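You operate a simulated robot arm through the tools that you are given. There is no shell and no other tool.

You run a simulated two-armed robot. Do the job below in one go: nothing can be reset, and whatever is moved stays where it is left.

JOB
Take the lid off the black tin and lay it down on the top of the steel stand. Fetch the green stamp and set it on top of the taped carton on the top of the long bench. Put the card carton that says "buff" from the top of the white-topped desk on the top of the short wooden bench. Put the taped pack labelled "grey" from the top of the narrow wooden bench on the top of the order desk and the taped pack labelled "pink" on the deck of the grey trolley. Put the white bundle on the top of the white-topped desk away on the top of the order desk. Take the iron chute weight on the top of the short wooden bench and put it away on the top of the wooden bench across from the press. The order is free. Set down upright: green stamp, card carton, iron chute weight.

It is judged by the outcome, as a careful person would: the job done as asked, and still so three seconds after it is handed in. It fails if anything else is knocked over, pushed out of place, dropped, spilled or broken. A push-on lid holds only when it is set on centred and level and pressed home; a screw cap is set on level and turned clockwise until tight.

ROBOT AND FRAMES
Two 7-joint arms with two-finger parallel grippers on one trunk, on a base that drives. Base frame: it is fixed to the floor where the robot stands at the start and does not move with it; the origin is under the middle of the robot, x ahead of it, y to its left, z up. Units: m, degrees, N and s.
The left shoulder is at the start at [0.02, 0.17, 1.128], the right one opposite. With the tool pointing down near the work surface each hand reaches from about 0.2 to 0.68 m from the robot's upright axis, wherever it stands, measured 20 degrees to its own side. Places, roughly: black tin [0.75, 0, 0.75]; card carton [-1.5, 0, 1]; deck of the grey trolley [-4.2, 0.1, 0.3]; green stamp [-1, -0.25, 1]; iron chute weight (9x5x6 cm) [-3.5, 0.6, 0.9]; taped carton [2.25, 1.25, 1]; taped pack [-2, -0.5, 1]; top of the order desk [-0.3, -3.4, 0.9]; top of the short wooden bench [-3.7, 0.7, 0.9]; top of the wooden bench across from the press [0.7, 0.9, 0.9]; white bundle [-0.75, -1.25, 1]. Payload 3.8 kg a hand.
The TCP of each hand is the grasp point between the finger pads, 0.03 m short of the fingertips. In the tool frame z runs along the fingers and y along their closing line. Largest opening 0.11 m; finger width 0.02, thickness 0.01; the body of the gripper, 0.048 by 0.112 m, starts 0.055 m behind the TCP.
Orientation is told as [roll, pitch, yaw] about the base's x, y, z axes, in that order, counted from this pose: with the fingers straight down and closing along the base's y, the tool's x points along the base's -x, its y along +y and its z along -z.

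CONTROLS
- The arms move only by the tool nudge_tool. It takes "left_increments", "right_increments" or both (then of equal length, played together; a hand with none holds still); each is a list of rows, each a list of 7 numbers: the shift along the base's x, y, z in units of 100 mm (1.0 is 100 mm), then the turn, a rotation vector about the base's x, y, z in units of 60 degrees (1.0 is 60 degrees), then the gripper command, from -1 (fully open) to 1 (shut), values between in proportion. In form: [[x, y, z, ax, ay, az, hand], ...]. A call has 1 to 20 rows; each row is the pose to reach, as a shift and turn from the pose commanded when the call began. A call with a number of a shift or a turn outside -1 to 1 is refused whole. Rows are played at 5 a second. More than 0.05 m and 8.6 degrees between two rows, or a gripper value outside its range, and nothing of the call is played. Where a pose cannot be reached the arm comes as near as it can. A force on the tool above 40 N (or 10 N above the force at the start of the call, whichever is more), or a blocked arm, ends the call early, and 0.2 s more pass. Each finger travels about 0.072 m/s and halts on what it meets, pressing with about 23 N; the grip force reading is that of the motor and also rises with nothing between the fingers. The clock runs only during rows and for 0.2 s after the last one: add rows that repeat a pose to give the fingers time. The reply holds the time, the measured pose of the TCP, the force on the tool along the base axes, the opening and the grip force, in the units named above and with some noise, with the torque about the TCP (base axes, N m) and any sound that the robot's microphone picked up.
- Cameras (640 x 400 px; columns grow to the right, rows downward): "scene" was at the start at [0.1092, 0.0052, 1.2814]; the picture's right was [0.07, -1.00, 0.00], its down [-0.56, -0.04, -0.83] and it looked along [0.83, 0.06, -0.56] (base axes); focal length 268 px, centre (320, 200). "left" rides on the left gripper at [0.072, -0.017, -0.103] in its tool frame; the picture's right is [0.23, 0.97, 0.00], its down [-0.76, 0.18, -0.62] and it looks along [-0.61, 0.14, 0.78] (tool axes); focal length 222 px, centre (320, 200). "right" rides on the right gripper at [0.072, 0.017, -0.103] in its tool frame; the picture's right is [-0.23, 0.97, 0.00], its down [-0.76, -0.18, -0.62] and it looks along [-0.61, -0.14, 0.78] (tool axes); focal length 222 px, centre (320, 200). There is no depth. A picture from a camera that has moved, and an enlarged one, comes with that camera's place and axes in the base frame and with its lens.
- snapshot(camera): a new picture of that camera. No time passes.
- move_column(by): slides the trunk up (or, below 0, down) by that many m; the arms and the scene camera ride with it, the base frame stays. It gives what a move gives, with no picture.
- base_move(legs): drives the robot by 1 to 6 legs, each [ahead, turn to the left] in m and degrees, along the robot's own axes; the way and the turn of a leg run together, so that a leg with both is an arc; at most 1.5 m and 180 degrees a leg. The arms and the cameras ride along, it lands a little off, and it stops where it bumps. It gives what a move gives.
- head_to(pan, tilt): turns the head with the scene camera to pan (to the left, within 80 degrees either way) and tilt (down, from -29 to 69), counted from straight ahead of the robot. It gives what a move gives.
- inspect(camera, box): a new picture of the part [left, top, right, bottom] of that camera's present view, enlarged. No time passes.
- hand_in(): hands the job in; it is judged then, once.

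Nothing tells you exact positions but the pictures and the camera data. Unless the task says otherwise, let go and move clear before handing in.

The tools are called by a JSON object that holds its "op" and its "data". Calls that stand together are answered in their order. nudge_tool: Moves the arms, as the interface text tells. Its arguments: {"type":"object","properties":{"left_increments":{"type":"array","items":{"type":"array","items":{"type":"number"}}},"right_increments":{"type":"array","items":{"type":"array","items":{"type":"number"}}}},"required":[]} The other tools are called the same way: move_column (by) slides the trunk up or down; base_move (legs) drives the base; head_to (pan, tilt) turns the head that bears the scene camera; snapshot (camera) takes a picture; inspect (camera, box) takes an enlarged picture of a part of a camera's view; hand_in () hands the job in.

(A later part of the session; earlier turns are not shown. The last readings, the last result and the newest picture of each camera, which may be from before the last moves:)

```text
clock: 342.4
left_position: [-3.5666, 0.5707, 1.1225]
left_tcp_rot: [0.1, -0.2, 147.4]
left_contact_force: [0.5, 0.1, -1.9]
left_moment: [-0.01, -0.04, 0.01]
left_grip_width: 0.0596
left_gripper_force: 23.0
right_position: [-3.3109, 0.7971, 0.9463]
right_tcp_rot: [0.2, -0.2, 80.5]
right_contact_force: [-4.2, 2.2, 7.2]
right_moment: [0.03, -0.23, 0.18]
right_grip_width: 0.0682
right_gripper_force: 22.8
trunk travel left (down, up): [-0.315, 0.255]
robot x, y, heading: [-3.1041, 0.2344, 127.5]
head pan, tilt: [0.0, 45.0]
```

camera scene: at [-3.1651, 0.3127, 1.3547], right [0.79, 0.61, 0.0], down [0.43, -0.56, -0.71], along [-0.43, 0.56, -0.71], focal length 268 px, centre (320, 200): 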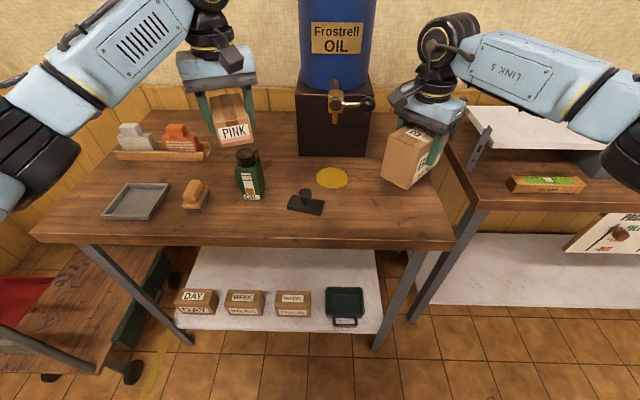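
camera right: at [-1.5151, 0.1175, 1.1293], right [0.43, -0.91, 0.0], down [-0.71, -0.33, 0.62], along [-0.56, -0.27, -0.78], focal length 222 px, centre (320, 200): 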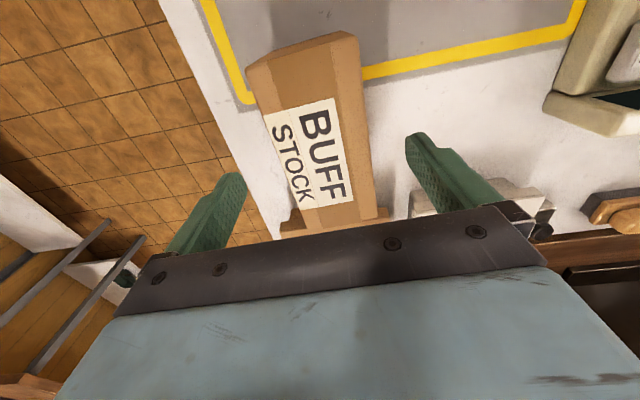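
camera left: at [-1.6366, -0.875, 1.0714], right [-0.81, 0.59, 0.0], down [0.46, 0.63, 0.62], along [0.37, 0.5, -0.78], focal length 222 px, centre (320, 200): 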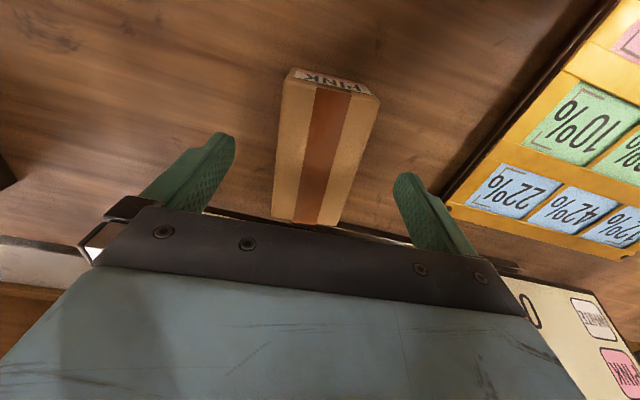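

Firm contact. Release and rise.

{"op": "nudge_tool", "data": {"right_increments": [[0, 0, 0.02, 0, 0, 0, -0.4], [0, 0, 0.02, 0, 0, 0, -1], [0, 0, 0.02, 0, 0, 0, -1], [0, 0, 0.3, 0, 0, 0, -1], [0, 0, 0.7, 0, 0, 0, -1], [0, 0, 1, 0, 0, 0, -1]]}}

{"op": "nudge_tool", "data": {"right_increments": [[0, 0, 0.4, 0, 0, 0, -1], [0, 0, 0.8, 0, 0, 0, -1], [0, -0.2, 0.9, 0, 0, 0.12, -1], [0, -0.4, 0.9, 0, 0, 0.24, -1], [0, -0.6, 0.9, 0, 0, 0.36, -1], [0, -0.6, 0.9, 0, 0, 0.5, -1]]}}

{"op": "snapshot", "data": {"camera": "scene"}}

{"op": "inspect", "data": {"camera": "scene", "box": [260, 100, 480, 240]}}

```text
clock: 343.8
left_position: [-3.5665, 0.5711, 1.1222]
left_tcp_rot: [0.1, 0.0, 147.5]
left_contact_force: [-0.2, 0.9, -2.4]
left_moment: [-0.01, -0.02, 0.01]
left_grip_width: 0.06
left_gripper_force: 23.1
right_position: [-3.3087, 0.7956, 1.045]
right_tcp_rot: [0.1, 0.0, 80.3]
right_contact_force: [0.1, 0.4, -0.5]
right_moment: [0.0, -0.01, 0.0]
right_grip_width: 0.1101
right_gripper_force: 0.0
trunk travel left (down, up): [-0.315, 0.255]
robot x, y, heading: [-3.1049, 0.2342, 127.6]
head pan, tilt: [0.0, 45.0]
```

```text
clock: 345.2
left_position: [-3.5669, 0.5716, 1.1224]
left_tcp_rot: [0.1, -0.2, 147.5]
left_contact_force: [-0.5, 0.0, -2.6]
left_moment: [-0.01, -0.03, -0.03]
left_grip_width: 0.0595
left_gripper_force: 23.1
right_position: [-3.3095, 0.7366, 1.1355]
right_tcp_rot: [0.0, 0.0, 110.6]
right_contact_force: [0.5, -0.8, -0.1]
right_moment: [0.0, 0.0, 0.01]
right_grip_width: 0.1097
right_gripper_force: 0.1
trunk travel left (down, up): [-0.315, 0.255]
robot x, y, heading: [-3.1054, 0.2301, 127.4]
head pan, tilt: [0.0, 45.0]
```

```text
taken
camera scene: at [-3.1649, 0.3124, 1.3547], right [0.79, 0.61, 0.0], down [0.43, -0.56, -0.71], along [-0.43, 0.56, -0.71], focal length 268 px, centre (320, 200)
```

scene: 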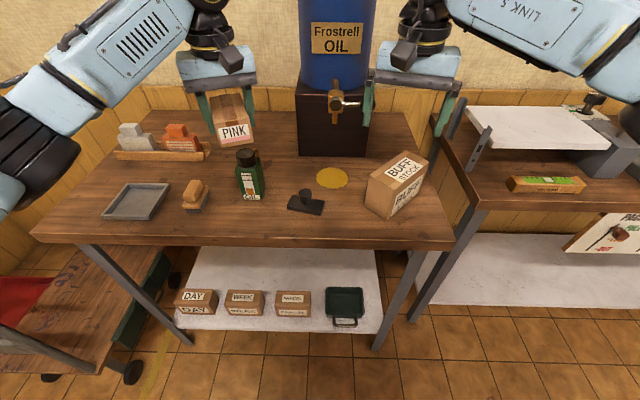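

```text
2.86 times, centred on (370, 170) of scene
camera zoom: at [-3.1649, 0.3124, 1.3547], right [0.79, 0.61, 0.0], down [0.43, -0.56, -0.71], along [-0.43, 0.56, -0.71], focal length 765 px, centre (177, 286)
```

zoom: 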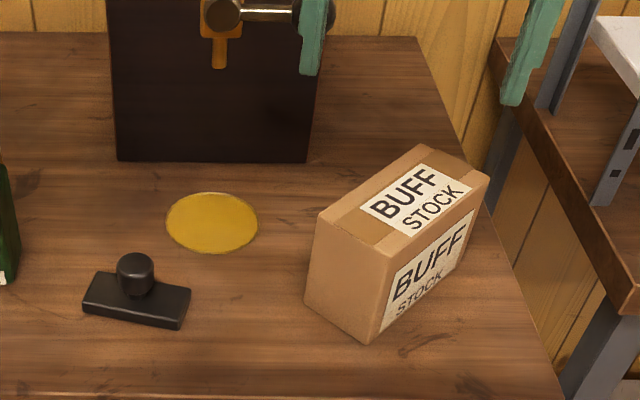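

BUFF stands upright. Next the iron weight: I move the left hand (PINK) further left out of the way, and bring the right hand above the weight's knob (~[-3.462,0.647]).

{"op": "nudge_tool", "data": {"left_increments": [[-0.05, -0.25, 0, 0, 0, 0, 1], [-0.15, -0.5, 0, 0, 0, 0, 1], [-0.3, -0.8, 0, 0, 0, 0, 1], [-0.45, -1, 0, 0, 0, 0, 1], [-0.45, -1, 0, 0, 0, 0, 1]]}}

{"op": "nudge_tool", "data": {"left_increments": [[0, -0.2, 0, 0, 0, 0, 1], [0, -0.4, 0, 0, 0, 0, 1], [-0.05, -0.6, 0, 0, 0, 0, 1], [-0.05, -0.6, 0, 0, 0, 0, 1], [-0.05, -0.6, 0, 0, 0, 0, 1]], "right_increments": [[-0.2, -0.2, -0.1, 0, 0, 0, 0], [-0.4, -0.4, -0.2, 0, 0, 0, 0], [-0.65, -0.6, -0.2, 0, 0, 0, 0], [-0.9, -0.8, -0.3, 0, 0, 0, 0], [-0.9, -0.8, -0.3, 0, 0, 0, 0]]}}

{"op": "snapshot", "data": {"camera": "scene"}}

{"op": "snapshot", "data": {"camera": "right"}}

```text
clock: 346.4
left_position: [-3.6125, 0.4716, 1.122]
left_tcp_rot: [0.1, 0.0, 147.5]
left_contact_force: [0.1, 0.9, -3.4]
left_moment: [-0.03, -0.06, -0.01]
left_grip_width: 0.0599
left_gripper_force: 22.7
right_position: [-3.3093, 0.7373, 1.1345]
right_tcp_rot: [0.0, 0.0, 110.4]
right_contact_force: [-0.6, -0.6, 0.5]
right_moment: [-0.01, -0.03, 0.01]
right_grip_width: 0.11
right_gripper_force: 0.0
trunk travel left (down, up): [-0.315, 0.255]
robot x, y, heading: [-3.097, 0.2312, 127.2]
head pan, tilt: [0.0, 45.0]
```

```text
clock: 347.6
left_position: [-3.6158, 0.4101, 1.1227]
left_tcp_rot: [0.1, -0.1, 147.6]
left_contact_force: [-0.1, 0.3, -2.9]
left_moment: [-0.03, 0.0, -0.01]
left_grip_width: 0.0596
left_gripper_force: 22.6
right_position: [-3.3986, 0.6573, 1.1059]
right_tcp_rot: [0.0, -0.1, 110.4]
right_contact_force: [0.1, 0.7, -0.8]
right_moment: [-0.03, 0.0, 0.02]
right_grip_width: 0.0551
right_gripper_force: 0.0
trunk travel left (down, up): [-0.315, 0.255]
robot x, y, heading: [-3.1043, 0.2349, 127.3]
head pan, tilt: [0.0, 45.0]
```

```text
taken
camera scene: at [-3.1644, 0.3121, 1.3548], right [0.79, 0.61, 0.0], down [0.43, -0.56, -0.71], along [-0.43, 0.56, -0.71], focal length 268 px, centre (320, 200)
```

scene: 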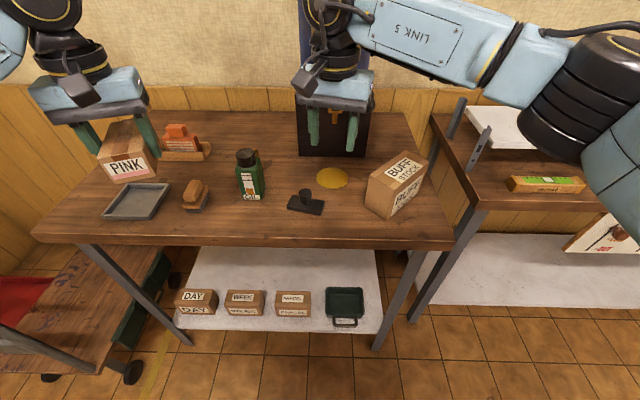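

```text
taken
camera right: at [-3.3894, 0.5821, 1.2101], right [-0.99, -0.13, 0.0], down [-0.1, 0.78, 0.62], along [-0.08, 0.62, -0.78], focal length 222 px, centre (320, 200)
```

right: 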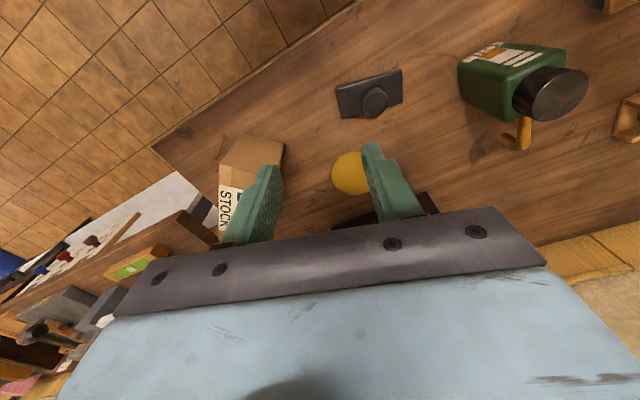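

Knob confirmed at [-3.463,0.646]. Move over and descend.

{"op": "nudge_tool", "data": {"right_increments": [[-0.3, -0.05, -0.2, 0, 0, 0, 0], [-0.64, -0.11, -0.4, 0, 0, 0, 0], [-0.64, -0.11, -0.8, 0, 0, 0, 0], [-0.64, -0.11, -1, 0, 0, 0, 0], [-0.64, -0.11, -1, 0, 0, 0, 0]]}}

{"op": "snapshot", "data": {"camera": "right"}}

{"op": "inspect", "data": {"camera": "scene", "box": [230, 120, 400, 230]}}

```text
clock: 348.8
left_position: [-3.6161, 0.4112, 1.1219]
left_tcp_rot: [0.1, 0.0, 147.5]
left_contact_force: [-0.6, 0.6, -2.1]
left_moment: [-0.02, -0.04, 0.0]
left_grip_width: 0.06
left_gripper_force: 22.7
right_position: [-3.4617, 0.6468, 1.005]
right_tcp_rot: [0.0, 0.0, 110.4]
right_contact_force: [0.0, -0.2, -0.5]
right_moment: [0.02, 0.03, 0.0]
right_grip_width: 0.0552
right_gripper_force: 0.0
trunk travel left (down, up): [-0.315, 0.255]
robot x, y, heading: [-3.0997, 0.2306, 127.4]
head pan, tilt: [0.0, 45.0]
```

```text
taken
camera right: at [-3.4532, 0.5719, 1.1097], right [-0.99, -0.13, 0.0], down [-0.1, 0.78, 0.62], along [-0.08, 0.62, -0.78], focal length 222 px, centre (320, 200)
```

right: 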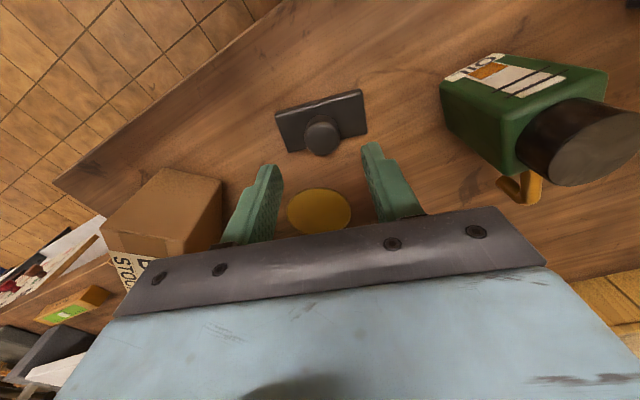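

```text
3.64 times, centred on (315, 175) of scene
camera zoom: at [-3.1646, 0.3123, 1.3548], right [0.79, 0.61, 0.0], down [0.43, -0.56, -0.71], along [-0.43, 0.56, -0.71], focal length 973 px, centre (338, 291)
```

zoom: 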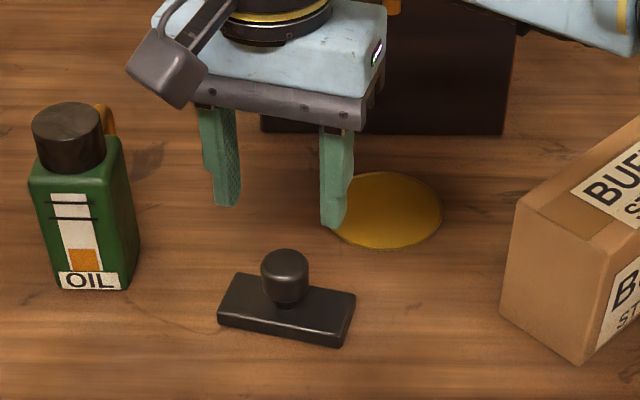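

{"op": "nudge_tool", "data": {"right_increments": [[-0.02, -0.02, -0.25, 0, 0, 0, 0], [-0.02, -0.02, -0.5, 0, 0, 0, 0], [-0.02, -0.02, -0.66, 0, 0, 0, 0], [-0.02, -0.02, -0.66, 0, 0, 0, 0.6], [-0.02, -0.02, -0.66, 0, 0, 0, 1], [-0.02, -0.02, -0.66, 0, 0, 0, 1], [-0.02, -0.02, -0.66, 0, 0, 0, 1]]}}

{"op": "inspect", "data": {"camera": "scene", "box": [230, 120, 400, 230]}}

```text
clock: 350.4
left_position: [-3.6171, 0.4106, 1.1223]
left_tcp_rot: [0.1, -0.1, 147.5]
left_contact_force: [-0.7, -0.5, -2.6]
left_moment: [-0.07, -0.05, 0.01]
left_grip_width: 0.0599
left_gripper_force: 23.1
right_position: [-3.4648, 0.6453, 0.9391]
right_tcp_rot: [0.1, -0.1, 110.6]
right_contact_force: [-0.2, 0.2, -0.7]
right_moment: [0.03, 0.1, 0.05]
right_grip_width: 0.0308
right_gripper_force: 23.1
trunk travel left (down, up): [-0.315, 0.255]
robot x, y, heading: [-3.1013, 0.2311, 127.5]
head pan, tilt: [0.0, 45.0]
```

```text
3.64 times, centred on (315, 175) of scene
camera zoom: at [-3.165, 0.3123, 1.3547], right [0.79, 0.61, 0.0], down [0.43, -0.56, -0.71], along [-0.43, 0.56, -0.71], focal length 973 px, centre (338, 291)
```

zoom: 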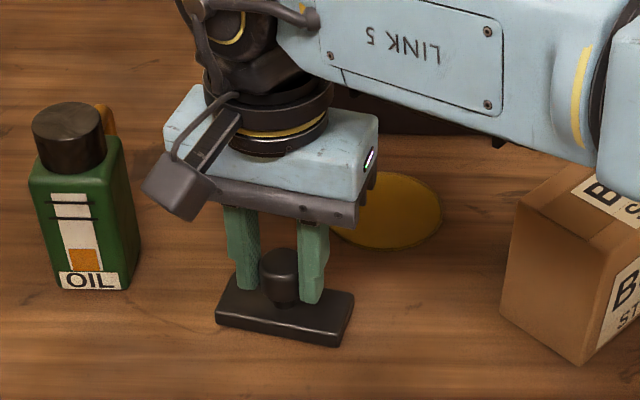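

Knob gripped (31 mm). Lift slowly and check.

{"op": "nudge_tool", "data": {"right_increments": [[0, 0, 0.1, 0, 0, 0, 1], [0, 0, 0.25, 0, 0, 0, 1], [0, 0, 0.5, 0, 0, 0, 1], [0, 0, 0.8, 0, 0, 0, 1], [0, 0, 1, 0, 0, 0, 1]]}}

{"op": "inspect", "data": {"camera": "scene", "box": [230, 80, 400, 190]}}

```text
clock: 351.6
left_position: [-3.6155, 0.4106, 1.1221]
left_tcp_rot: [0.1, -0.1, 147.5]
left_contact_force: [-0.1, 0.1, -2.9]
left_moment: [-0.06, -0.03, 0.02]
left_grip_width: 0.0599
left_gripper_force: 23.1
right_position: [-3.4656, 0.6439, 1.0381]
right_tcp_rot: [0.0, 0.0, 110.4]
right_contact_force: [-0.9, 0.2, -4.1]
right_moment: [-0.06, 0.02, 0.02]
right_grip_width: 0.0308
right_gripper_force: 22.9
trunk travel left (down, up): [-0.315, 0.255]
robot x, y, heading: [-3.0989, 0.2345, 127.4]
head pan, tilt: [0.0, 45.0]
```

```text
3.64 times, centred on (315, 135) of scene
camera zoom: at [-3.1649, 0.3123, 1.3547], right [0.79, 0.61, 0.0], down [0.43, -0.56, -0.71], along [-0.43, 0.56, -0.71], focal length 973 px, centre (338, 436)
```

zoom: 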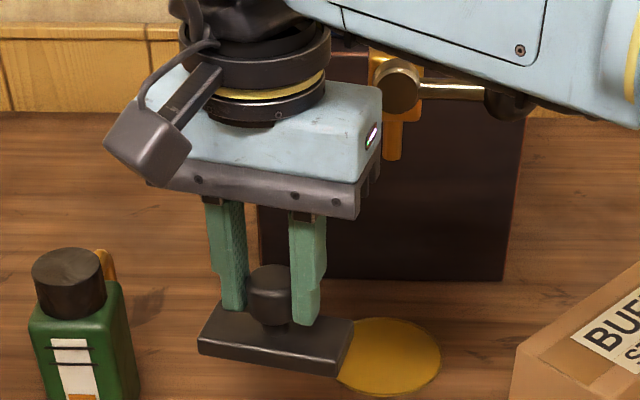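

Weight lifted (≈0.4 kg). I tuck both hands and drive to the trolley.

{"op": "nudge_tool", "data": {"right_increments": [[0.1, -0.05, 0.3, 0, 0, 0, 1], [0.3, -0.1, 0.6, 0, 0, 0, 1], [0.55, -0.3, 0.8, 0, 0, 0, 1], [0.8, -0.5, 0.8, 0, 0, 0, 1], [1, -0.6, 0.8, 0, 0, 0, 1]], "left_increments": [[0.1, 0, 0, 0, 0, 0, 1], [0.2, 0, 0, 0, 0, 0, 1], [0.2, 0, 0, 0, 0, -0.1, 1], [0.2, 0, 0, 0, 0, -0.2, 1], [0.2, 0, 0, 0, 0, -0.33, 1]]}}

{"op": "base_move", "data": {"legs": [[-0.15, 0], [0, 85], [0.75, 0], [0, -85]]}}

{"op": "snapshot", "data": {"camera": "scene"}}

```text
clock: 352.8
left_position: [-3.5967, 0.4107, 1.1217]
left_tcp_rot: [0.2, -0.1, 127.6]
left_contact_force: [0.7, 0.1, -1.6]
left_moment: [-0.05, -0.03, 0.0]
left_grip_width: 0.0598
left_gripper_force: 23.2
right_position: [-3.3647, 0.583, 1.1196]
right_tcp_rot: [0.0, -0.1, 110.3]
right_contact_force: [0.1, -0.6, -4.9]
right_moment: [-0.04, -0.02, 0.04]
right_grip_width: 0.0305
right_gripper_force: 23.1
trunk travel left (down, up): [-0.315, 0.255]
robot x, y, heading: [-3.1048, 0.2306, 127.3]
head pan, tilt: [0.0, 45.0]
```

```text
clock: 365.1
left_position: [-4.1439, -0.1194, 1.1219]
left_tcp_rot: [0.1, 0.0, 128.6]
left_contact_force: [0.2, -0.5, -2.3]
left_moment: [0.01, -0.02, -0.02]
left_grip_width: 0.0598
left_gripper_force: 23.1
right_position: [-3.9157, 0.0578, 1.1185]
right_tcp_rot: [0.0, -0.1, 111.3]
right_contact_force: [0.7, 0.3, -4.6]
right_moment: [-0.03, -0.02, -0.02]
right_grip_width: 0.0308
right_gripper_force: 23.0
trunk travel left (down, up): [-0.315, 0.255]
robot x, y, heading: [-3.6455, -0.2902, 128.6]
head pan, tilt: [0.0, 45.0]
```

```text
taken
camera scene: at [-3.7111, -0.2111, 1.3547], right [0.78, 0.62, 0.0], down [0.44, -0.56, -0.71], along [-0.44, 0.55, -0.71], focal length 268 px, centre (320, 200)
```

scene: 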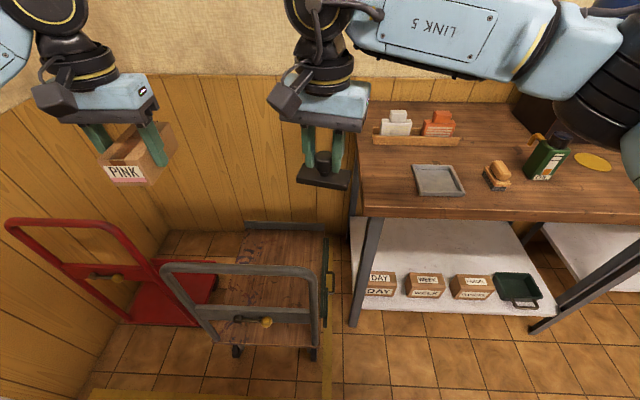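

The grey trolley's handle faces me, its deck lies behind it. I need the handle's height; raise the trunk for a second view.

{"op": "inspect", "data": {"camera": "scene", "box": [0, 190, 360, 400]}}

{"op": "move_column", "data": {"by": 0.25}}

{"op": "snapshot", "data": {"camera": "scene"}}

{"op": "inspect", "data": {"camera": "scene", "box": [0, 130, 360, 340]}}

```text
1.78 times, centred on (180, 295) of scene
camera zoom: at [-3.7111, -0.2111, 1.3547], right [0.78, 0.62, 0.0], down [0.44, -0.56, -0.71], along [-0.44, 0.55, -0.71], focal length 476 px, centre (569, 31)
```

zoom: 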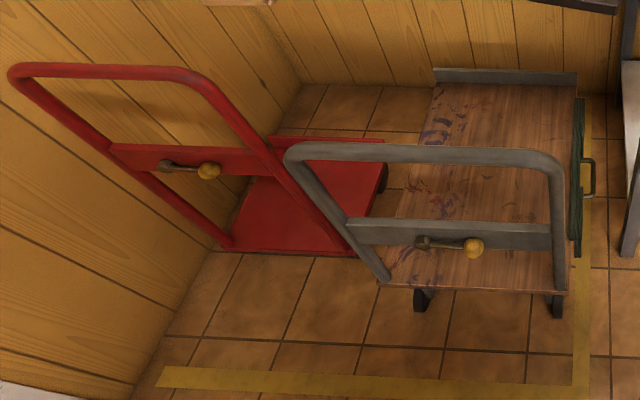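

```text
clock: 367.7
left_position: [-4.1447, -0.118, 1.3714]
left_tcp_rot: [0.1, 0.0, 128.6]
left_contact_force: [-0.5, 0.0, -2.5]
left_moment: [-0.01, -0.03, 0.0]
left_grip_width: 0.0598
left_gripper_force: 23.0
right_position: [-3.9151, 0.0572, 1.3692]
right_tcp_rot: [0.0, -0.1, 111.2]
right_contact_force: [-0.3, -0.1, -4.1]
right_moment: [-0.04, -0.05, 0.0]
right_grip_width: 0.0307
right_gripper_force: 22.8
trunk travel left (down, up): [-0.565, 0.005]
robot x, y, heading: [-3.6496, -0.2918, 128.0]
head pan, tilt: [0.0, 45.0]
```

```text
taken
camera scene: at [-3.7114, -0.2112, 1.6046], right [0.78, 0.62, 0.0], down [0.44, -0.55, -0.71], along [-0.44, 0.55, -0.71], focal length 268 px, centre (320, 200)
```

scene: 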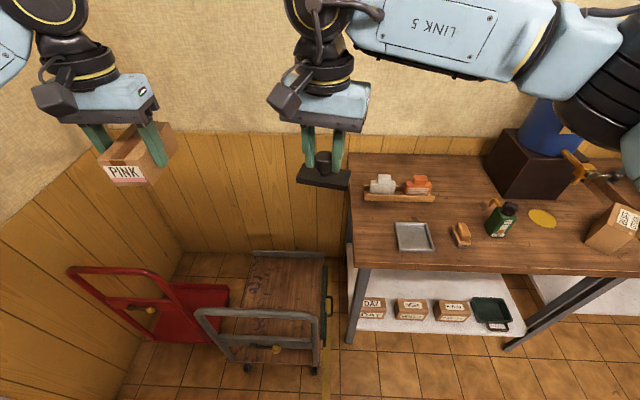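

```text
1.78 times, centred on (180, 235) of scene
camera zoom: at [-3.7114, -0.2112, 1.6046], right [0.78, 0.62, 0.0], down [0.44, -0.55, -0.71], along [-0.44, 0.55, -0.71], focal length 476 px, centre (569, 138)
```

zoom: 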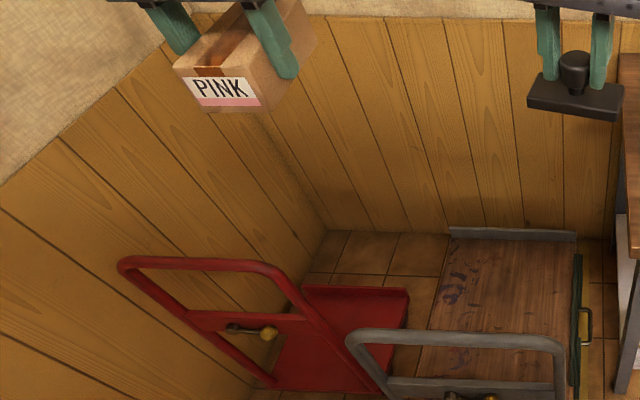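

The handle top is at z≈0.80 right at the deck's front edge, so I can't reach down over it. I examine the frame for the openings in detail.

{"op": "inspect", "data": {"camera": "scene", "box": [180, 240, 360, 390]}}

{"op": "head_to", "data": {"pan": 10, "tilt": 60}}

{"op": "snapshot", "data": {"camera": "scene"}}

```text
2.67 times, centred on (270, 315) of scene
camera zoom: at [-3.7114, -0.2112, 1.6046], right [0.78, 0.62, 0.0], down [0.44, -0.55, -0.71], along [-0.44, 0.55, -0.71], focal length 714 px, centre (453, -107)
```

zoom: 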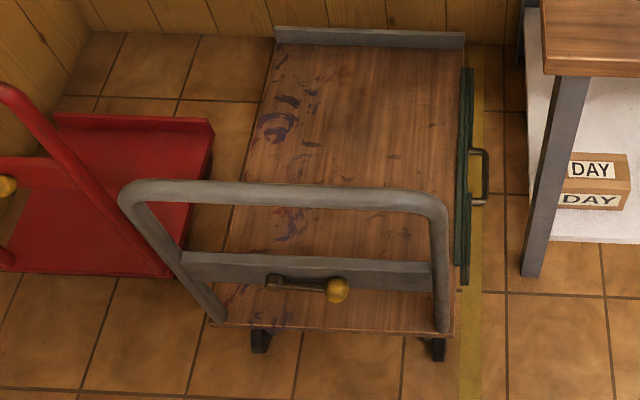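

```text
clock: 368.5
left_position: [-4.1448, -0.1198, 1.3719]
left_tcp_rot: [-0.1, 0.0, 128.7]
left_contact_force: [-0.5, -0.2, -2.5]
left_moment: [0.0, 0.01, -0.01]
left_grip_width: 0.0599
left_gripper_force: 23.3
right_position: [-3.9156, 0.0572, 1.3686]
right_tcp_rot: [0.1, 0.0, 111.3]
right_contact_force: [0.0, -0.1, -4.1]
right_moment: [-0.02, -0.01, -0.02]
right_grip_width: 0.0308
right_gripper_force: 23.1
trunk travel left (down, up): [-0.565, 0.005]
robot x, y, heading: [-3.6462, -0.2896, 128.2]
head pan, tilt: [10.0, 60.0]
```

```text
taken
camera scene: at [-3.7106, -0.2307, 1.5853], right [0.67, 0.75, 0.0], down [0.65, -0.58, -0.5], along [-0.37, 0.33, -0.87], focal length 268 px, centre (320, 200)
```

scene: 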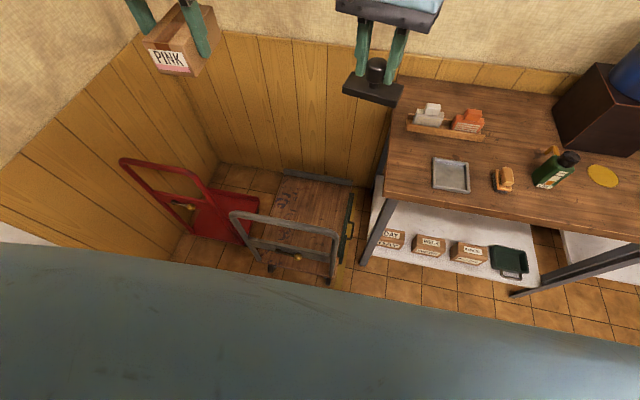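

The trolley's lower frame opening (deck to crossbar ≈ 0.30–0.48 m) is the only way in. I'll regrip PINK with a forward-tilted tool at the short bench's front edge, so it can be slid flat onto the deck beneath the crossbar. First return to the bench.

{"op": "base_move", "data": {"legs": [[0, 85], [-0.78, 0], [0, -85], [0.13, 0]]}}

{"op": "head_to", "data": {"pan": 0, "tilt": 45}}

{"op": "move_column", "data": {"by": -0.25}}

{"op": "snapshot", "data": {"camera": "scene"}}

```text
clock: 380.8
left_position: [-3.5755, 0.4106, 1.3727]
left_tcp_rot: [0.1, -0.2, 129.0]
left_contact_force: [0.8, 0.4, -1.2]
left_moment: [-0.01, -0.01, -0.02]
left_grip_width: 0.0599
left_gripper_force: 23.3
right_position: [-3.3469, 0.5884, 1.3693]
right_tcp_rot: [0.0, 0.0, 111.8]
right_contact_force: [0.1, -0.2, -3.5]
right_moment: [-0.02, 0.0, 0.01]
right_grip_width: 0.0305
right_gripper_force: 23.2
trunk travel left (down, up): [-0.565, 0.005]
robot x, y, heading: [-3.077, 0.2425, 128.8]
head pan, tilt: [10.0, 60.0]
```

```text
clock: 381.6
left_position: [-3.5772, 0.4107, 1.3708]
left_tcp_rot: [0.2, 0.0, 129.0]
left_contact_force: [0.0, 0.0, -2.2]
left_moment: [-0.04, -0.01, 0.0]
left_grip_width: 0.0598
left_gripper_force: 23.0
right_position: [-3.3489, 0.5889, 1.3682]
right_tcp_rot: [0.0, 0.0, 111.9]
right_contact_force: [-0.7, -0.2, -3.2]
right_moment: [0.0, 0.02, -0.02]
right_grip_width: 0.0309
right_gripper_force: 22.7
trunk travel left (down, up): [-0.565, 0.005]
robot x, y, heading: [-3.0765, 0.2422, 129.1]
head pan, tilt: [0.0, 45.0]
```

```text
clock: 384.2
left_position: [-3.5762, 0.4106, 1.1215]
left_tcp_rot: [0.1, -0.1, 129.2]
left_contact_force: [-0.2, -0.5, -2.0]
left_moment: [-0.04, -0.09, 0.0]
left_grip_width: 0.0599
left_gripper_force: 22.9
right_position: [-3.3482, 0.5888, 1.1199]
right_tcp_rot: [0.1, 0.0, 111.8]
right_contact_force: [0.3, 0.5, -3.8]
right_moment: [-0.03, -0.02, -0.03]
right_grip_width: 0.0308
right_gripper_force: 23.3
trunk travel left (down, up): [-0.315, 0.255]
robot x, y, heading: [-3.0772, 0.2418, 128.8]
head pan, tilt: [0.0, 45.0]
```

```text
taken
camera scene: at [-3.1417, 0.3225, 1.3548], right [0.78, 0.63, 0.0], down [0.44, -0.55, -0.71], along [-0.44, 0.55, -0.71], focal length 268 px, centre (320, 200)
```

scene: 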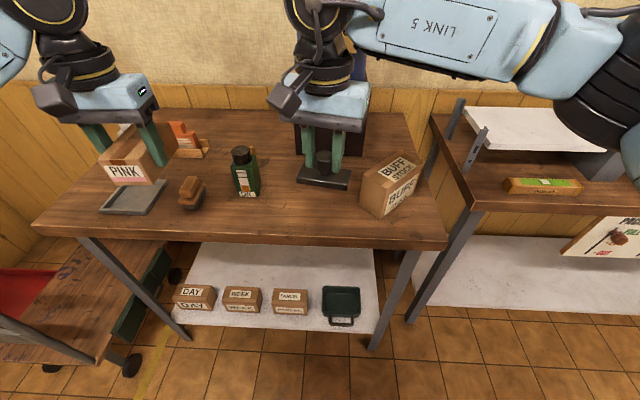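

I move the right hand (weight) off to the right and bring PINK with the left hand toward the free front strip of the bench.

{"op": "nudge_tool", "data": {"right_increments": [[0.3, 0.1, 0, 0, 0, 0, 1], [0.6, 0.2, 0, 0, 0, 0, 1], [0.95, 0.35, 0, 0, 0, 0, 1]], "left_increments": [[0.1, 0.3, 0, 0, 0, 0, 1], [0.2, 0.6, 0, 0, 0, 0, 1], [0.4, 0.9, 0, 0, 0, 0, 1]]}}

{"op": "nudge_tool", "data": {"right_increments": [[0.35, 0.12, 0, 0, 0, 0, 1], [0.7, 0.25, 0, 0, 0, 0, 1], [0.95, 0.38, 0, 0, 0, 0, 1]], "left_increments": [[0.1, 0.3, 0, 0, 0, 0, 1], [0.2, 0.6, 0, 0, 0, 0, 1], [0.4, 0.9, 0, 0, 0, 0, 1]]}}

{"op": "nudge_tool", "data": {"right_increments": [[0.3, 0.1, 0, 0, 0, 0, 1], [0.6, 0.25, 0, 0, 0, 0, 1], [0.9, 0.38, 0, 0, 0, 0, 1], [0.9, 0.38, 0, 0, 0, 0, 1], [0.9, 0.38, 0, 0, 0, 0, 1]], "left_increments": [[0.15, 0.3, 0, 0, 0, 0, 1], [0.34, 0.58, -0.1, 0, 0, 0, 1], [0.34, 0.58, -0.5, 0, 0, 0, 1], [0.34, 0.58, -0.8, 0, 0, 0, 1], [0.34, 0.58, -1, 0, 0, 0, 1]]}}

{"op": "snapshot", "data": {"camera": "scene"}}

```text
clock: 385.0
left_position: [-3.5346, 0.5038, 1.1215]
left_tcp_rot: [0.3, 0.0, 129.1]
left_contact_force: [-0.4, 0.4, -2.4]
left_moment: [-0.06, 0.0, 0.0]
left_grip_width: 0.0596
left_gripper_force: 22.6
right_position: [-3.2502, 0.6245, 1.1186]
right_tcp_rot: [0.1, 0.0, 111.7]
right_contact_force: [0.8, 0.1, -3.7]
right_moment: [-0.06, 0.03, 0.03]
right_grip_width: 0.0306
right_gripper_force: 23.3
trunk travel left (down, up): [-0.315, 0.255]
robot x, y, heading: [-3.0763, 0.2453, 128.7]
head pan, tilt: [0.0, 45.0]
```

```text
clock: 385.8
left_position: [-3.4936, 0.5937, 1.1218]
left_tcp_rot: [0.3, -0.1, 129.1]
left_contact_force: [0.7, -0.1, -3.1]
left_moment: [-0.06, 0.06, 0.0]
left_grip_width: 0.0596
left_gripper_force: 22.8
right_position: [-3.1558, 0.6613, 1.1171]
right_tcp_rot: [0.1, 0.0, 111.8]
right_contact_force: [1.0, 0.3, -4.8]
right_moment: [-0.03, 0.02, 0.05]
right_grip_width: 0.0306
right_gripper_force: 23.0
trunk travel left (down, up): [-0.315, 0.255]
robot x, y, heading: [-3.0726, 0.2458, 128.9]
head pan, tilt: [0.0, 45.0]
```

```text
clock: 387.0
left_position: [-3.4617, 0.6501, 1.022]
left_tcp_rot: [0.3, 0.1, 129.0]
left_contact_force: [0.3, 0.0, -2.1]
left_moment: [-0.07, -0.01, 0.01]
left_grip_width: 0.0598
left_gripper_force: 22.5
right_position: [-3.067, 0.7001, 1.1192]
right_tcp_rot: [0.0, 0.0, 111.8]
right_contact_force: [0.0, 0.3, -3.3]
right_moment: [0.0, -0.04, -0.01]
right_grip_width: 0.0304
right_gripper_force: 22.8
trunk travel left (down, up): [-0.315, 0.255]
robot x, y, heading: [-3.0773, 0.2448, 128.8]
head pan, tilt: [0.0, 45.0]
```

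```text
taken
camera scene: at [-3.1414, 0.3228, 1.3547], right [0.78, 0.63, 0.0], down [0.44, -0.55, -0.71], along [-0.44, 0.55, -0.71], focal length 268 px, centre (320, 200)
```

scene: 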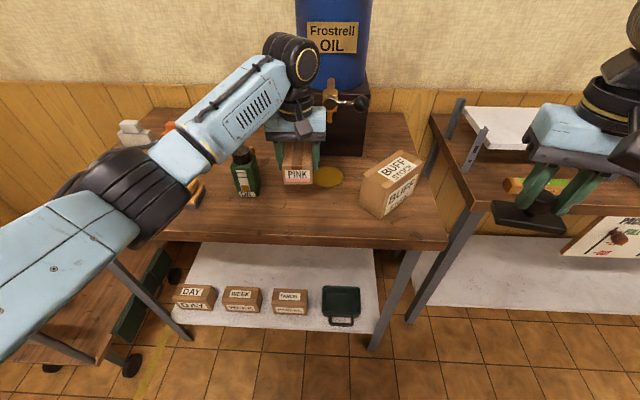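

Lower PINK onto the bench gently.

{"op": "nudge_tool", "data": {"left_increments": [[0, 0, -0.4, 0, 0, 0, 1], [0, 0, -0.8, 0, 0, 0, 1], [0, 0, -0.9, 0, 0, 0, 1], [0, 0, -0.94, 0, 0, 0, 1], [0, 0, -0.98, 0, 0, 0, 1], [0, 0, -0.98, 0, 0, 0, 1]]}}

{"op": "inspect", "data": {"camera": "scene", "box": [220, 110, 400, 260]}}

```text
clock: 388.4
left_position: [-3.4609, 0.6495, 0.9245]
left_tcp_rot: [0.1, 0.0, 129.1]
left_contact_force: [-0.1, 0.1, -2.4]
left_moment: [-0.03, -0.01, -0.01]
left_grip_width: 0.0598
left_gripper_force: 23.4
right_position: [-3.0668, 0.6987, 1.1203]
right_tcp_rot: [0.0, 0.0, 111.8]
right_contact_force: [-0.3, 0.0, -3.4]
right_moment: [-0.04, 0.0, -0.02]
right_grip_width: 0.0309
right_gripper_force: 23.1
trunk travel left (down, up): [-0.315, 0.255]
robot x, y, heading: [-3.078, 0.2416, 128.8]
head pan, tilt: [0.0, 45.0]
```

```text
2.67 times, centred on (310, 185) of scene
camera zoom: at [-3.1416, 0.3227, 1.3547], right [0.78, 0.63, 0.0], down [0.44, -0.55, -0.71], along [-0.44, 0.55, -0.71], focal length 714 px, centre (347, 240)
```

zoom: 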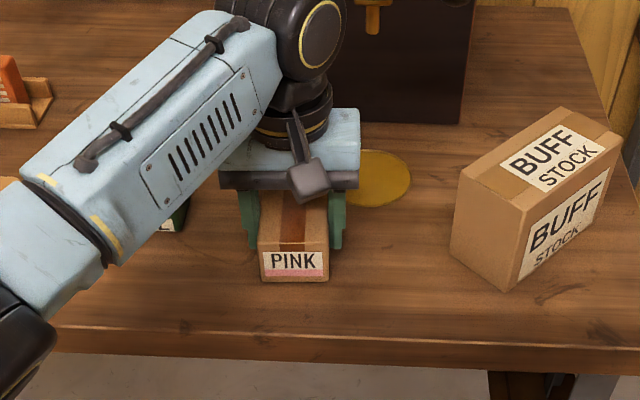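

Shift it 3 cm toward the front edge, then set down and release.

{"op": "nudge_tool", "data": {"left_increments": [[0.1, -0.12, 0, 0, 0, 0, 1], [0.19, -0.23, 0, 0, 0, 0, 1], [0.19, -0.23, -0.03, 0, 0, 0, 1], [0.19, -0.23, -0.05, 0, 0, 0, 1], [0.19, -0.23, -0.05, 0, 0, 0, 1]]}}

```text
clock: 389.6
left_position: [-3.4432, 0.6263, 0.9215]
left_tcp_rot: [0.1, -0.5, 129.1]
left_contact_force: [-3.7, -2.6, 21.1]
left_moment: [-0.13, -0.15, 0.02]
left_grip_width: 0.0598
left_gripper_force: 22.8
right_position: [-3.0675, 0.6972, 1.1204]
right_tcp_rot: [0.0, 0.0, 111.8]
right_contact_force: [0.1, -0.2, -4.1]
right_moment: [-0.04, 0.0, 0.03]
right_grip_width: 0.0309
right_gripper_force: 23.3
trunk travel left (down, up): [-0.315, 0.255]
robot x, y, heading: [-3.0735, 0.2455, 128.8]
head pan, tilt: [0.0, 45.0]
```

{"op": "nudge_tool", "data": {"left_increments": [[0, 0, 0.03, 0, 0, 0, 0], [0, 0, 0.03, 0, 0, 0, -0.6], [0, 0, 0.03, 0, 0, 0, -0.6], [0, 0, 0.4, 0, 0, 0, -0.6], [0, 0, 0.8, 0, 0, 0, -0.6], [0, 0, 1, 0, 0, 0, -0.6]]}}

{"op": "nudge_tool", "data": {"left_increments": [[0.2, -0.25, 0.1, 0.05, 0.04, 0, -0.6], [0.4, -0.5, 0.2, 0.15, 0.12, 0, -0.6], [0.6, -0.78, 0.2, 0.25, 0.2, 0, -0.6], [0.78, -0.98, 0.2, 0.35, 0.28, 0, -0.6], [0.78, -0.98, 0.2, 0.45, 0.36, 0, -0.6], [0.78, -0.98, 0.2, 0.55, 0.445, 0, -0.6], [0.78, -0.98, 0.2, 0.65, 0.525, 0, -0.6], [0.78, -0.98, 0.2, 0.75, 0.605, 0, -0.6], [0.78, -0.98, 0.2, 0.778, 0.628, 0, -0.6], [0.78, -0.98, 0.2, 0.778, 0.628, 0, -0.6]]}}

{"op": "snapshot", "data": {"camera": "scene"}}

{"op": "inspect", "data": {"camera": "scene", "box": [220, 110, 400, 260]}}

{"op": "snapshot", "data": {"camera": "left"}}

```text
clock: 391.0
left_position: [-3.4413, 0.6252, 1.0193]
left_tcp_rot: [0.2, -0.1, 129.1]
left_contact_force: [-1.0, 0.1, -0.1]
left_moment: [-0.01, 0.02, -0.01]
left_grip_width: 0.0879
left_gripper_force: 0.1
right_position: [-3.0679, 0.6996, 1.12]
right_tcp_rot: [0.0, 0.0, 111.9]
right_contact_force: [-0.2, 0.3, -2.6]
right_moment: [-0.03, 0.0, -0.01]
right_grip_width: 0.0309
right_gripper_force: 23.5
trunk travel left (down, up): [-0.315, 0.255]
robot x, y, heading: [-3.0736, 0.2465, 128.9]
head pan, tilt: [0.0, 45.0]
```

```text
clock: 393.2
left_position: [-3.3654, 0.5276, 1.0396]
left_tcp_rot: [0.0, -60.2, 129.2]
left_contact_force: [0.0, 0.9, -0.3]
left_moment: [-0.01, -0.04, 0.0]
left_grip_width: 0.0882
left_gripper_force: 0.0
right_position: [-3.0677, 0.6996, 1.1186]
right_tcp_rot: [-0.1, -0.1, 111.8]
right_contact_force: [-0.1, 0.7, -3.6]
right_moment: [-0.01, -0.02, -0.02]
right_grip_width: 0.0307
right_gripper_force: 22.6
trunk travel left (down, up): [-0.315, 0.255]
robot x, y, heading: [-3.078, 0.2451, 128.8]
head pan, tilt: [0.0, 45.0]
```

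```text
taken
camera scene: at [-3.1414, 0.3226, 1.3547], right [0.78, 0.63, 0.0], down [0.44, -0.55, -0.71], along [-0.44, 0.55, -0.71], focal length 268 px, centre (320, 200)
```

scene: 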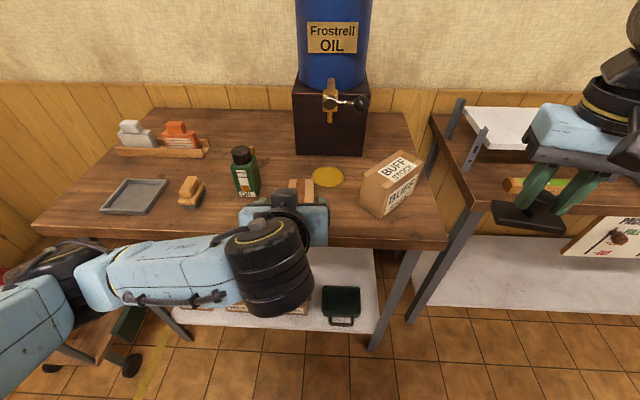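

```text
2.67 times, centred on (310, 185) of scene
camera zoom: at [-3.1414, 0.3226, 1.3547], right [0.78, 0.63, 0.0], down [0.44, -0.55, -0.71], along [-0.44, 0.55, -0.71], focal length 714 px, centre (347, 240)
```

zoom: 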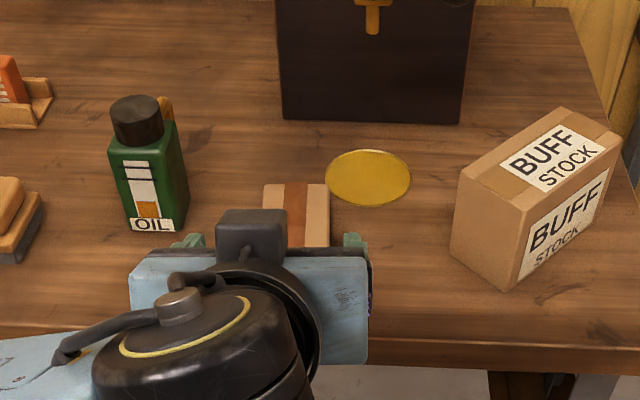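

```text
taken
camera left: at [-3.2724, 0.4404, 1.0285], right [-0.68, -0.7, -0.2], down [-0.04, -0.24, 0.97], along [-0.73, 0.67, 0.14], focal length 222 px, centre (320, 200)
```

left: 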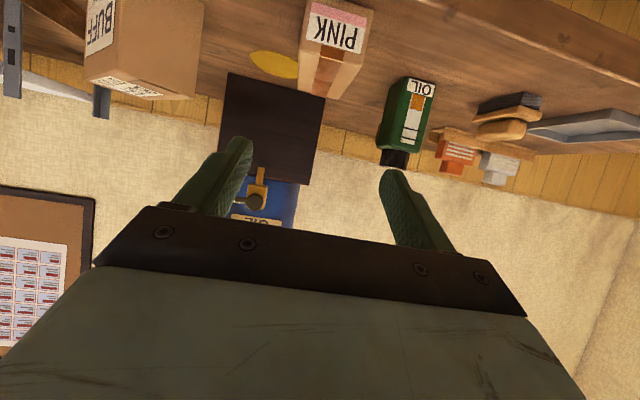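

The tilted pose works. I lower the hand in front of the bench edge, then advance to straddle PINK's near end.

{"op": "nudge_tool", "data": {"left_increments": [[0.12, -0.15, -0.2, 0, 0, 0, -0.6], [0.12, -0.15, -0.6, 0, 0, 0, -0.6], [0.12, -0.15, -1, 0, 0, 0, -0.6]]}}

{"op": "nudge_tool", "data": {"left_increments": [[0, 0, -0.29, 0, 0, 0, -0.6], [-0.15, 0.19, -0.29, 0, 0, 0, -0.6], [-0.3, 0.38, -0.29, 0, 0, 0, -0.6], [-0.3, 0.38, -0.29, 0, 0, 0, -0.6]]}}

{"op": "snapshot", "data": {"camera": "left"}}

{"op": "inspect", "data": {"camera": "scene", "box": [220, 110, 400, 260]}}

```text
clock: 394.0
left_position: [-3.3515, 0.5131, 0.9397]
left_tcp_rot: [-0.1, -60.1, 129.2]
left_contact_force: [0.8, 0.1, -0.2]
left_moment: [0.01, 0.0, -0.03]
left_grip_width: 0.0881
left_gripper_force: 0.1
right_position: [-3.0669, 0.6994, 1.1197]
right_tcp_rot: [0.0, 0.0, 111.8]
right_contact_force: [0.3, 0.1, -3.7]
right_moment: [-0.04, 0.01, 0.0]
right_grip_width: 0.0307
right_gripper_force: 22.9
trunk travel left (down, up): [-0.315, 0.255]
robot x, y, heading: [-3.0762, 0.2417, 128.7]
head pan, tilt: [0.0, 45.0]
```

```text
clock: 395.0
left_position: [-3.3835, 0.5511, 0.9108]
left_tcp_rot: [0.0, -60.0, 129.1]
left_contact_force: [-0.8, -0.6, -0.2]
left_moment: [0.03, 0.04, 0.02]
left_grip_width: 0.088
left_gripper_force: 0.1
right_position: [-3.0676, 0.7, 1.1186]
right_tcp_rot: [0.1, 0.0, 111.7]
right_contact_force: [0.3, -0.2, -3.5]
right_moment: [-0.05, -0.01, 0.04]
right_grip_width: 0.0307
right_gripper_force: 22.5
trunk travel left (down, up): [-0.315, 0.255]
robot x, y, heading: [-3.0763, 0.2464, 128.9]
head pan, tilt: [0.0, 45.0]
```

```text
taken
camera left: at [-3.2909, 0.4635, 0.8998], right [-0.68, -0.7, -0.2], down [-0.04, -0.24, 0.97], along [-0.73, 0.67, 0.13], focal length 222 px, centre (320, 200)
```

left: 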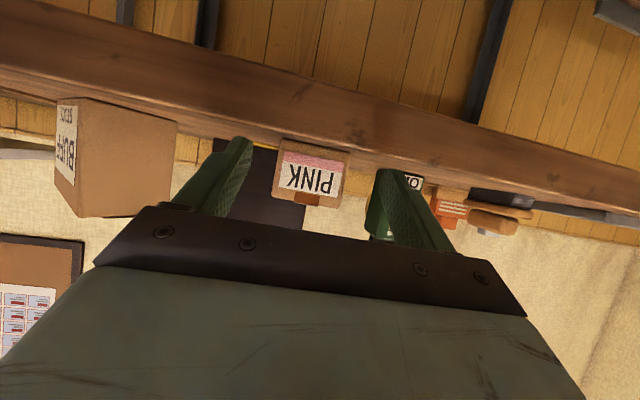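

```text
2.67 times, centred on (310, 185) of scene
camera zoom: at [-3.1415, 0.3225, 1.3547], right [0.78, 0.63, 0.0], down [0.44, -0.55, -0.71], along [-0.44, 0.55, -0.71], focal length 714 px, centre (347, 240)
```

zoom: 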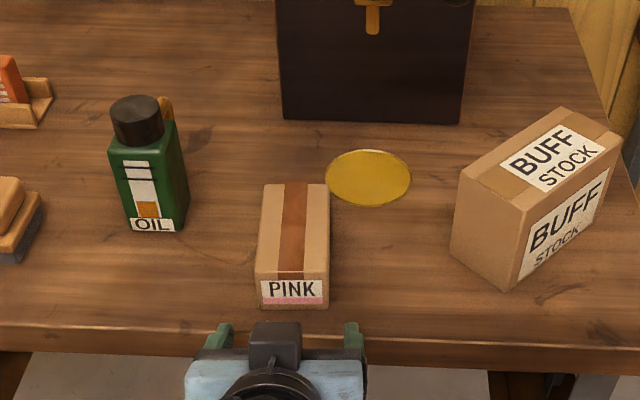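

Laterally centred. Advance 9 cm and grip.

{"op": "nudge_tool", "data": {"left_increments": [[-0.19, 0.23, 0, 0, 0, 0, -0.6], [-0.38, 0.46, 0, 0, 0, 0, -0.6], [-0.56, 0.69, 0, 0, 0, 0, -0.6], [-0.56, 0.69, 0, 0, 0, 0, -0.6], [-0.56, 0.69, 0, 0, 0, 0, 0.2], [-0.56, 0.69, 0, 0, 0, 0, 1], [-0.56, 0.69, 0, 0, 0, 0, 1], [-0.56, 0.69, 0, 0, 0, 0, 1]]}}

{"op": "inspect", "data": {"camera": "scene", "box": [220, 110, 400, 260]}}

{"op": "snapshot", "data": {"camera": "left"}}

```text
clock: 396.8
left_position: [-3.4387, 0.6194, 0.9089]
left_tcp_rot: [0.0, -60.1, 129.2]
left_contact_force: [-0.7, 2.1, 1.2]
left_moment: [0.06, -0.06, 0.02]
left_grip_width: 0.0603
left_gripper_force: 22.8
right_position: [-3.0668, 0.6997, 1.1189]
right_tcp_rot: [0.0, 0.0, 111.8]
right_contact_force: [0.1, 0.2, -3.7]
right_moment: [-0.04, 0.02, -0.02]
right_grip_width: 0.0308
right_gripper_force: 23.0
trunk travel left (down, up): [-0.315, 0.255]
robot x, y, heading: [-3.0761, 0.2409, 128.9]
head pan, tilt: [0.0, 45.0]
```

```text
2.67 times, centred on (310, 185) of scene
camera zoom: at [-3.1414, 0.3227, 1.3547], right [0.78, 0.63, 0.0], down [0.44, -0.55, -0.71], along [-0.44, 0.55, -0.71], focal length 714 px, centre (347, 240)
```

zoom: 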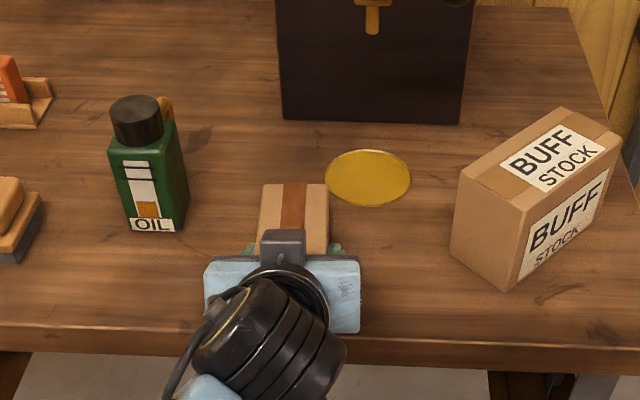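

```text
taken
camera left: at [-3.3466, 0.5325, 0.8998], right [-0.68, -0.7, -0.2], down [-0.04, -0.24, 0.97], along [-0.73, 0.67, 0.14], focal length 222 px, centre (320, 200)
```

left: 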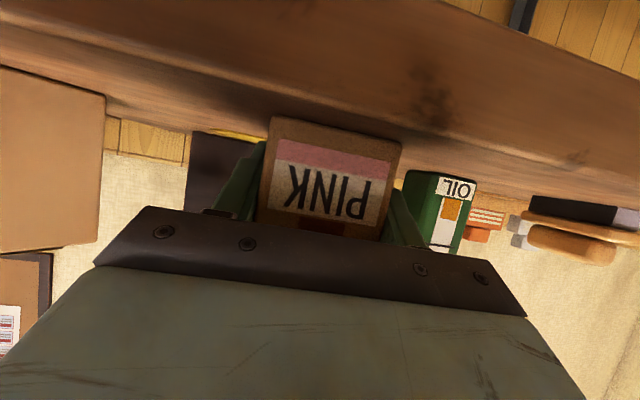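

PINK is gripped flat with a tilted tool. Lift, retract and drive back to the trolley.

{"op": "nudge_tool", "data": {"left_increments": [[0, 0, 0.1, 0, 0, 0, 1], [0, 0, 0.4, 0, 0, 0, 1], [0, 0, 0.8, 0, 0, 0, 1], [0.1, -0.12, 1, 0, 0, 0, 1], [0.3, -0.38, 1, 0, 0, 0, 1], [0.5, -0.62, 1, 0, 0, 0, 1], [0.62, -0.78, 1, 0, 0, 0, 1]]}}

{"op": "inspect", "data": {"camera": "scene", "box": [200, 110, 400, 260]}}

{"op": "base_move", "data": {"legs": [[-0.1, 0], [0, 85], [0.78, 0], [0, -85]]}}

{"op": "head_to", "data": {"pan": 15, "tilt": 55}}

{"op": "snapshot", "data": {"camera": "scene"}}

```text
clock: 398.4
left_position: [-3.3766, 0.5436, 1.0099]
left_tcp_rot: [0.0, -60.1, 129.2]
left_contact_force: [0.6, 0.9, -2.2]
left_moment: [-0.01, -0.03, -0.03]
left_grip_width: 0.0598
left_gripper_force: 22.8
right_position: [-3.0673, 0.7002, 1.1196]
right_tcp_rot: [0.0, 0.1, 111.8]
right_contact_force: [-0.1, 0.0, -3.6]
right_moment: [-0.02, 0.0, 0.02]
right_grip_width: 0.031
right_gripper_force: 23.0
trunk travel left (down, up): [-0.315, 0.255]
robot x, y, heading: [-3.0781, 0.2413, 129.0]
head pan, tilt: [0.0, 45.0]
```

```text
2.67 times, centred on (300, 185) of scene
camera zoom: at [-3.1413, 0.3224, 1.3548], right [0.78, 0.63, 0.0], down [0.44, -0.55, -0.71], along [-0.44, 0.55, -0.71], focal length 714 px, centre (373, 240)
```

zoom: 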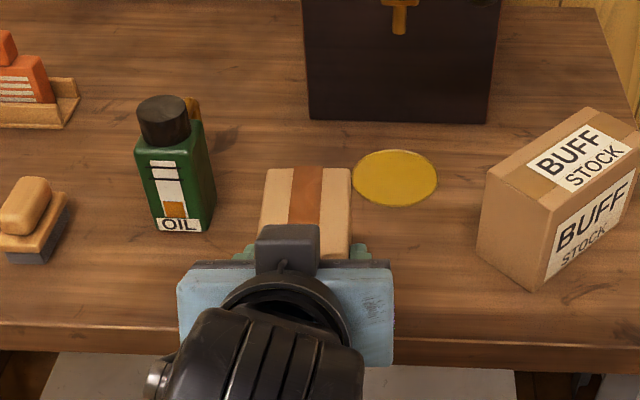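

```text
clock: 410.6
left_position: [-3.9665, 0.028, 1.01]
left_tcp_rot: [0.0, -59.9, 129.5]
left_contact_force: [0.4, 0.1, -2.6]
left_moment: [-0.04, -0.04, -0.01]
left_grip_width: 0.0602
left_gripper_force: 23.0
right_position: [-3.6587, 0.1858, 1.1196]
right_tcp_rot: [0.1, -0.1, 112.2]
right_contact_force: [0.2, 0.0, -3.8]
right_moment: [-0.04, 0.0, 0.0]
right_grip_width: 0.0307
right_gripper_force: 23.1
trunk travel left (down, up): [-0.315, 0.255]
robot x, y, heading: [-3.6639, -0.2678, 129.2]
head pan, tilt: [0.0, 45.0]
```

```text
clock: 411.3
left_position: [-3.9678, 0.0276, 1.0094]
left_tcp_rot: [0.0, -60.0, 129.5]
left_contact_force: [0.7, -0.1, -3.1]
left_moment: [-0.05, -0.05, 0.02]
left_grip_width: 0.0598
left_gripper_force: 23.7
right_position: [-3.6578, 0.1872, 1.1195]
right_tcp_rot: [0.0, -0.1, 112.2]
right_contact_force: [0.5, 0.4, -3.9]
right_moment: [-0.04, 0.0, 0.01]
right_grip_width: 0.0306
right_gripper_force: 22.3
trunk travel left (down, up): [-0.315, 0.255]
robot x, y, heading: [-3.6636, -0.2687, 129.2]
head pan, tilt: [15.0, 55.0]
```

```text
taken
camera scene: at [-3.7365, -0.2112, 1.3413], right [0.59, 0.81, 0.0], down [0.66, -0.48, -0.57], along [-0.47, 0.34, -0.82], focal length 268 px, centre (320, 200)
```

scene: 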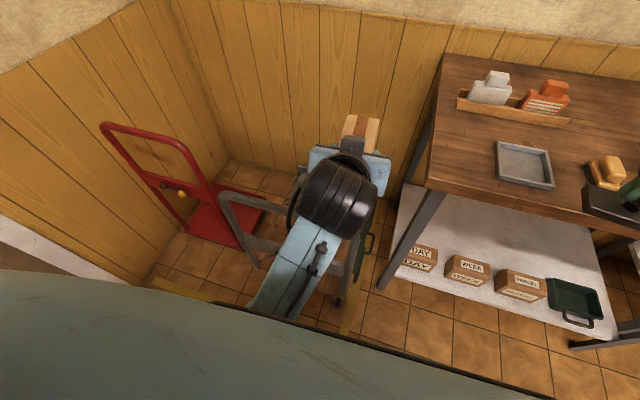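

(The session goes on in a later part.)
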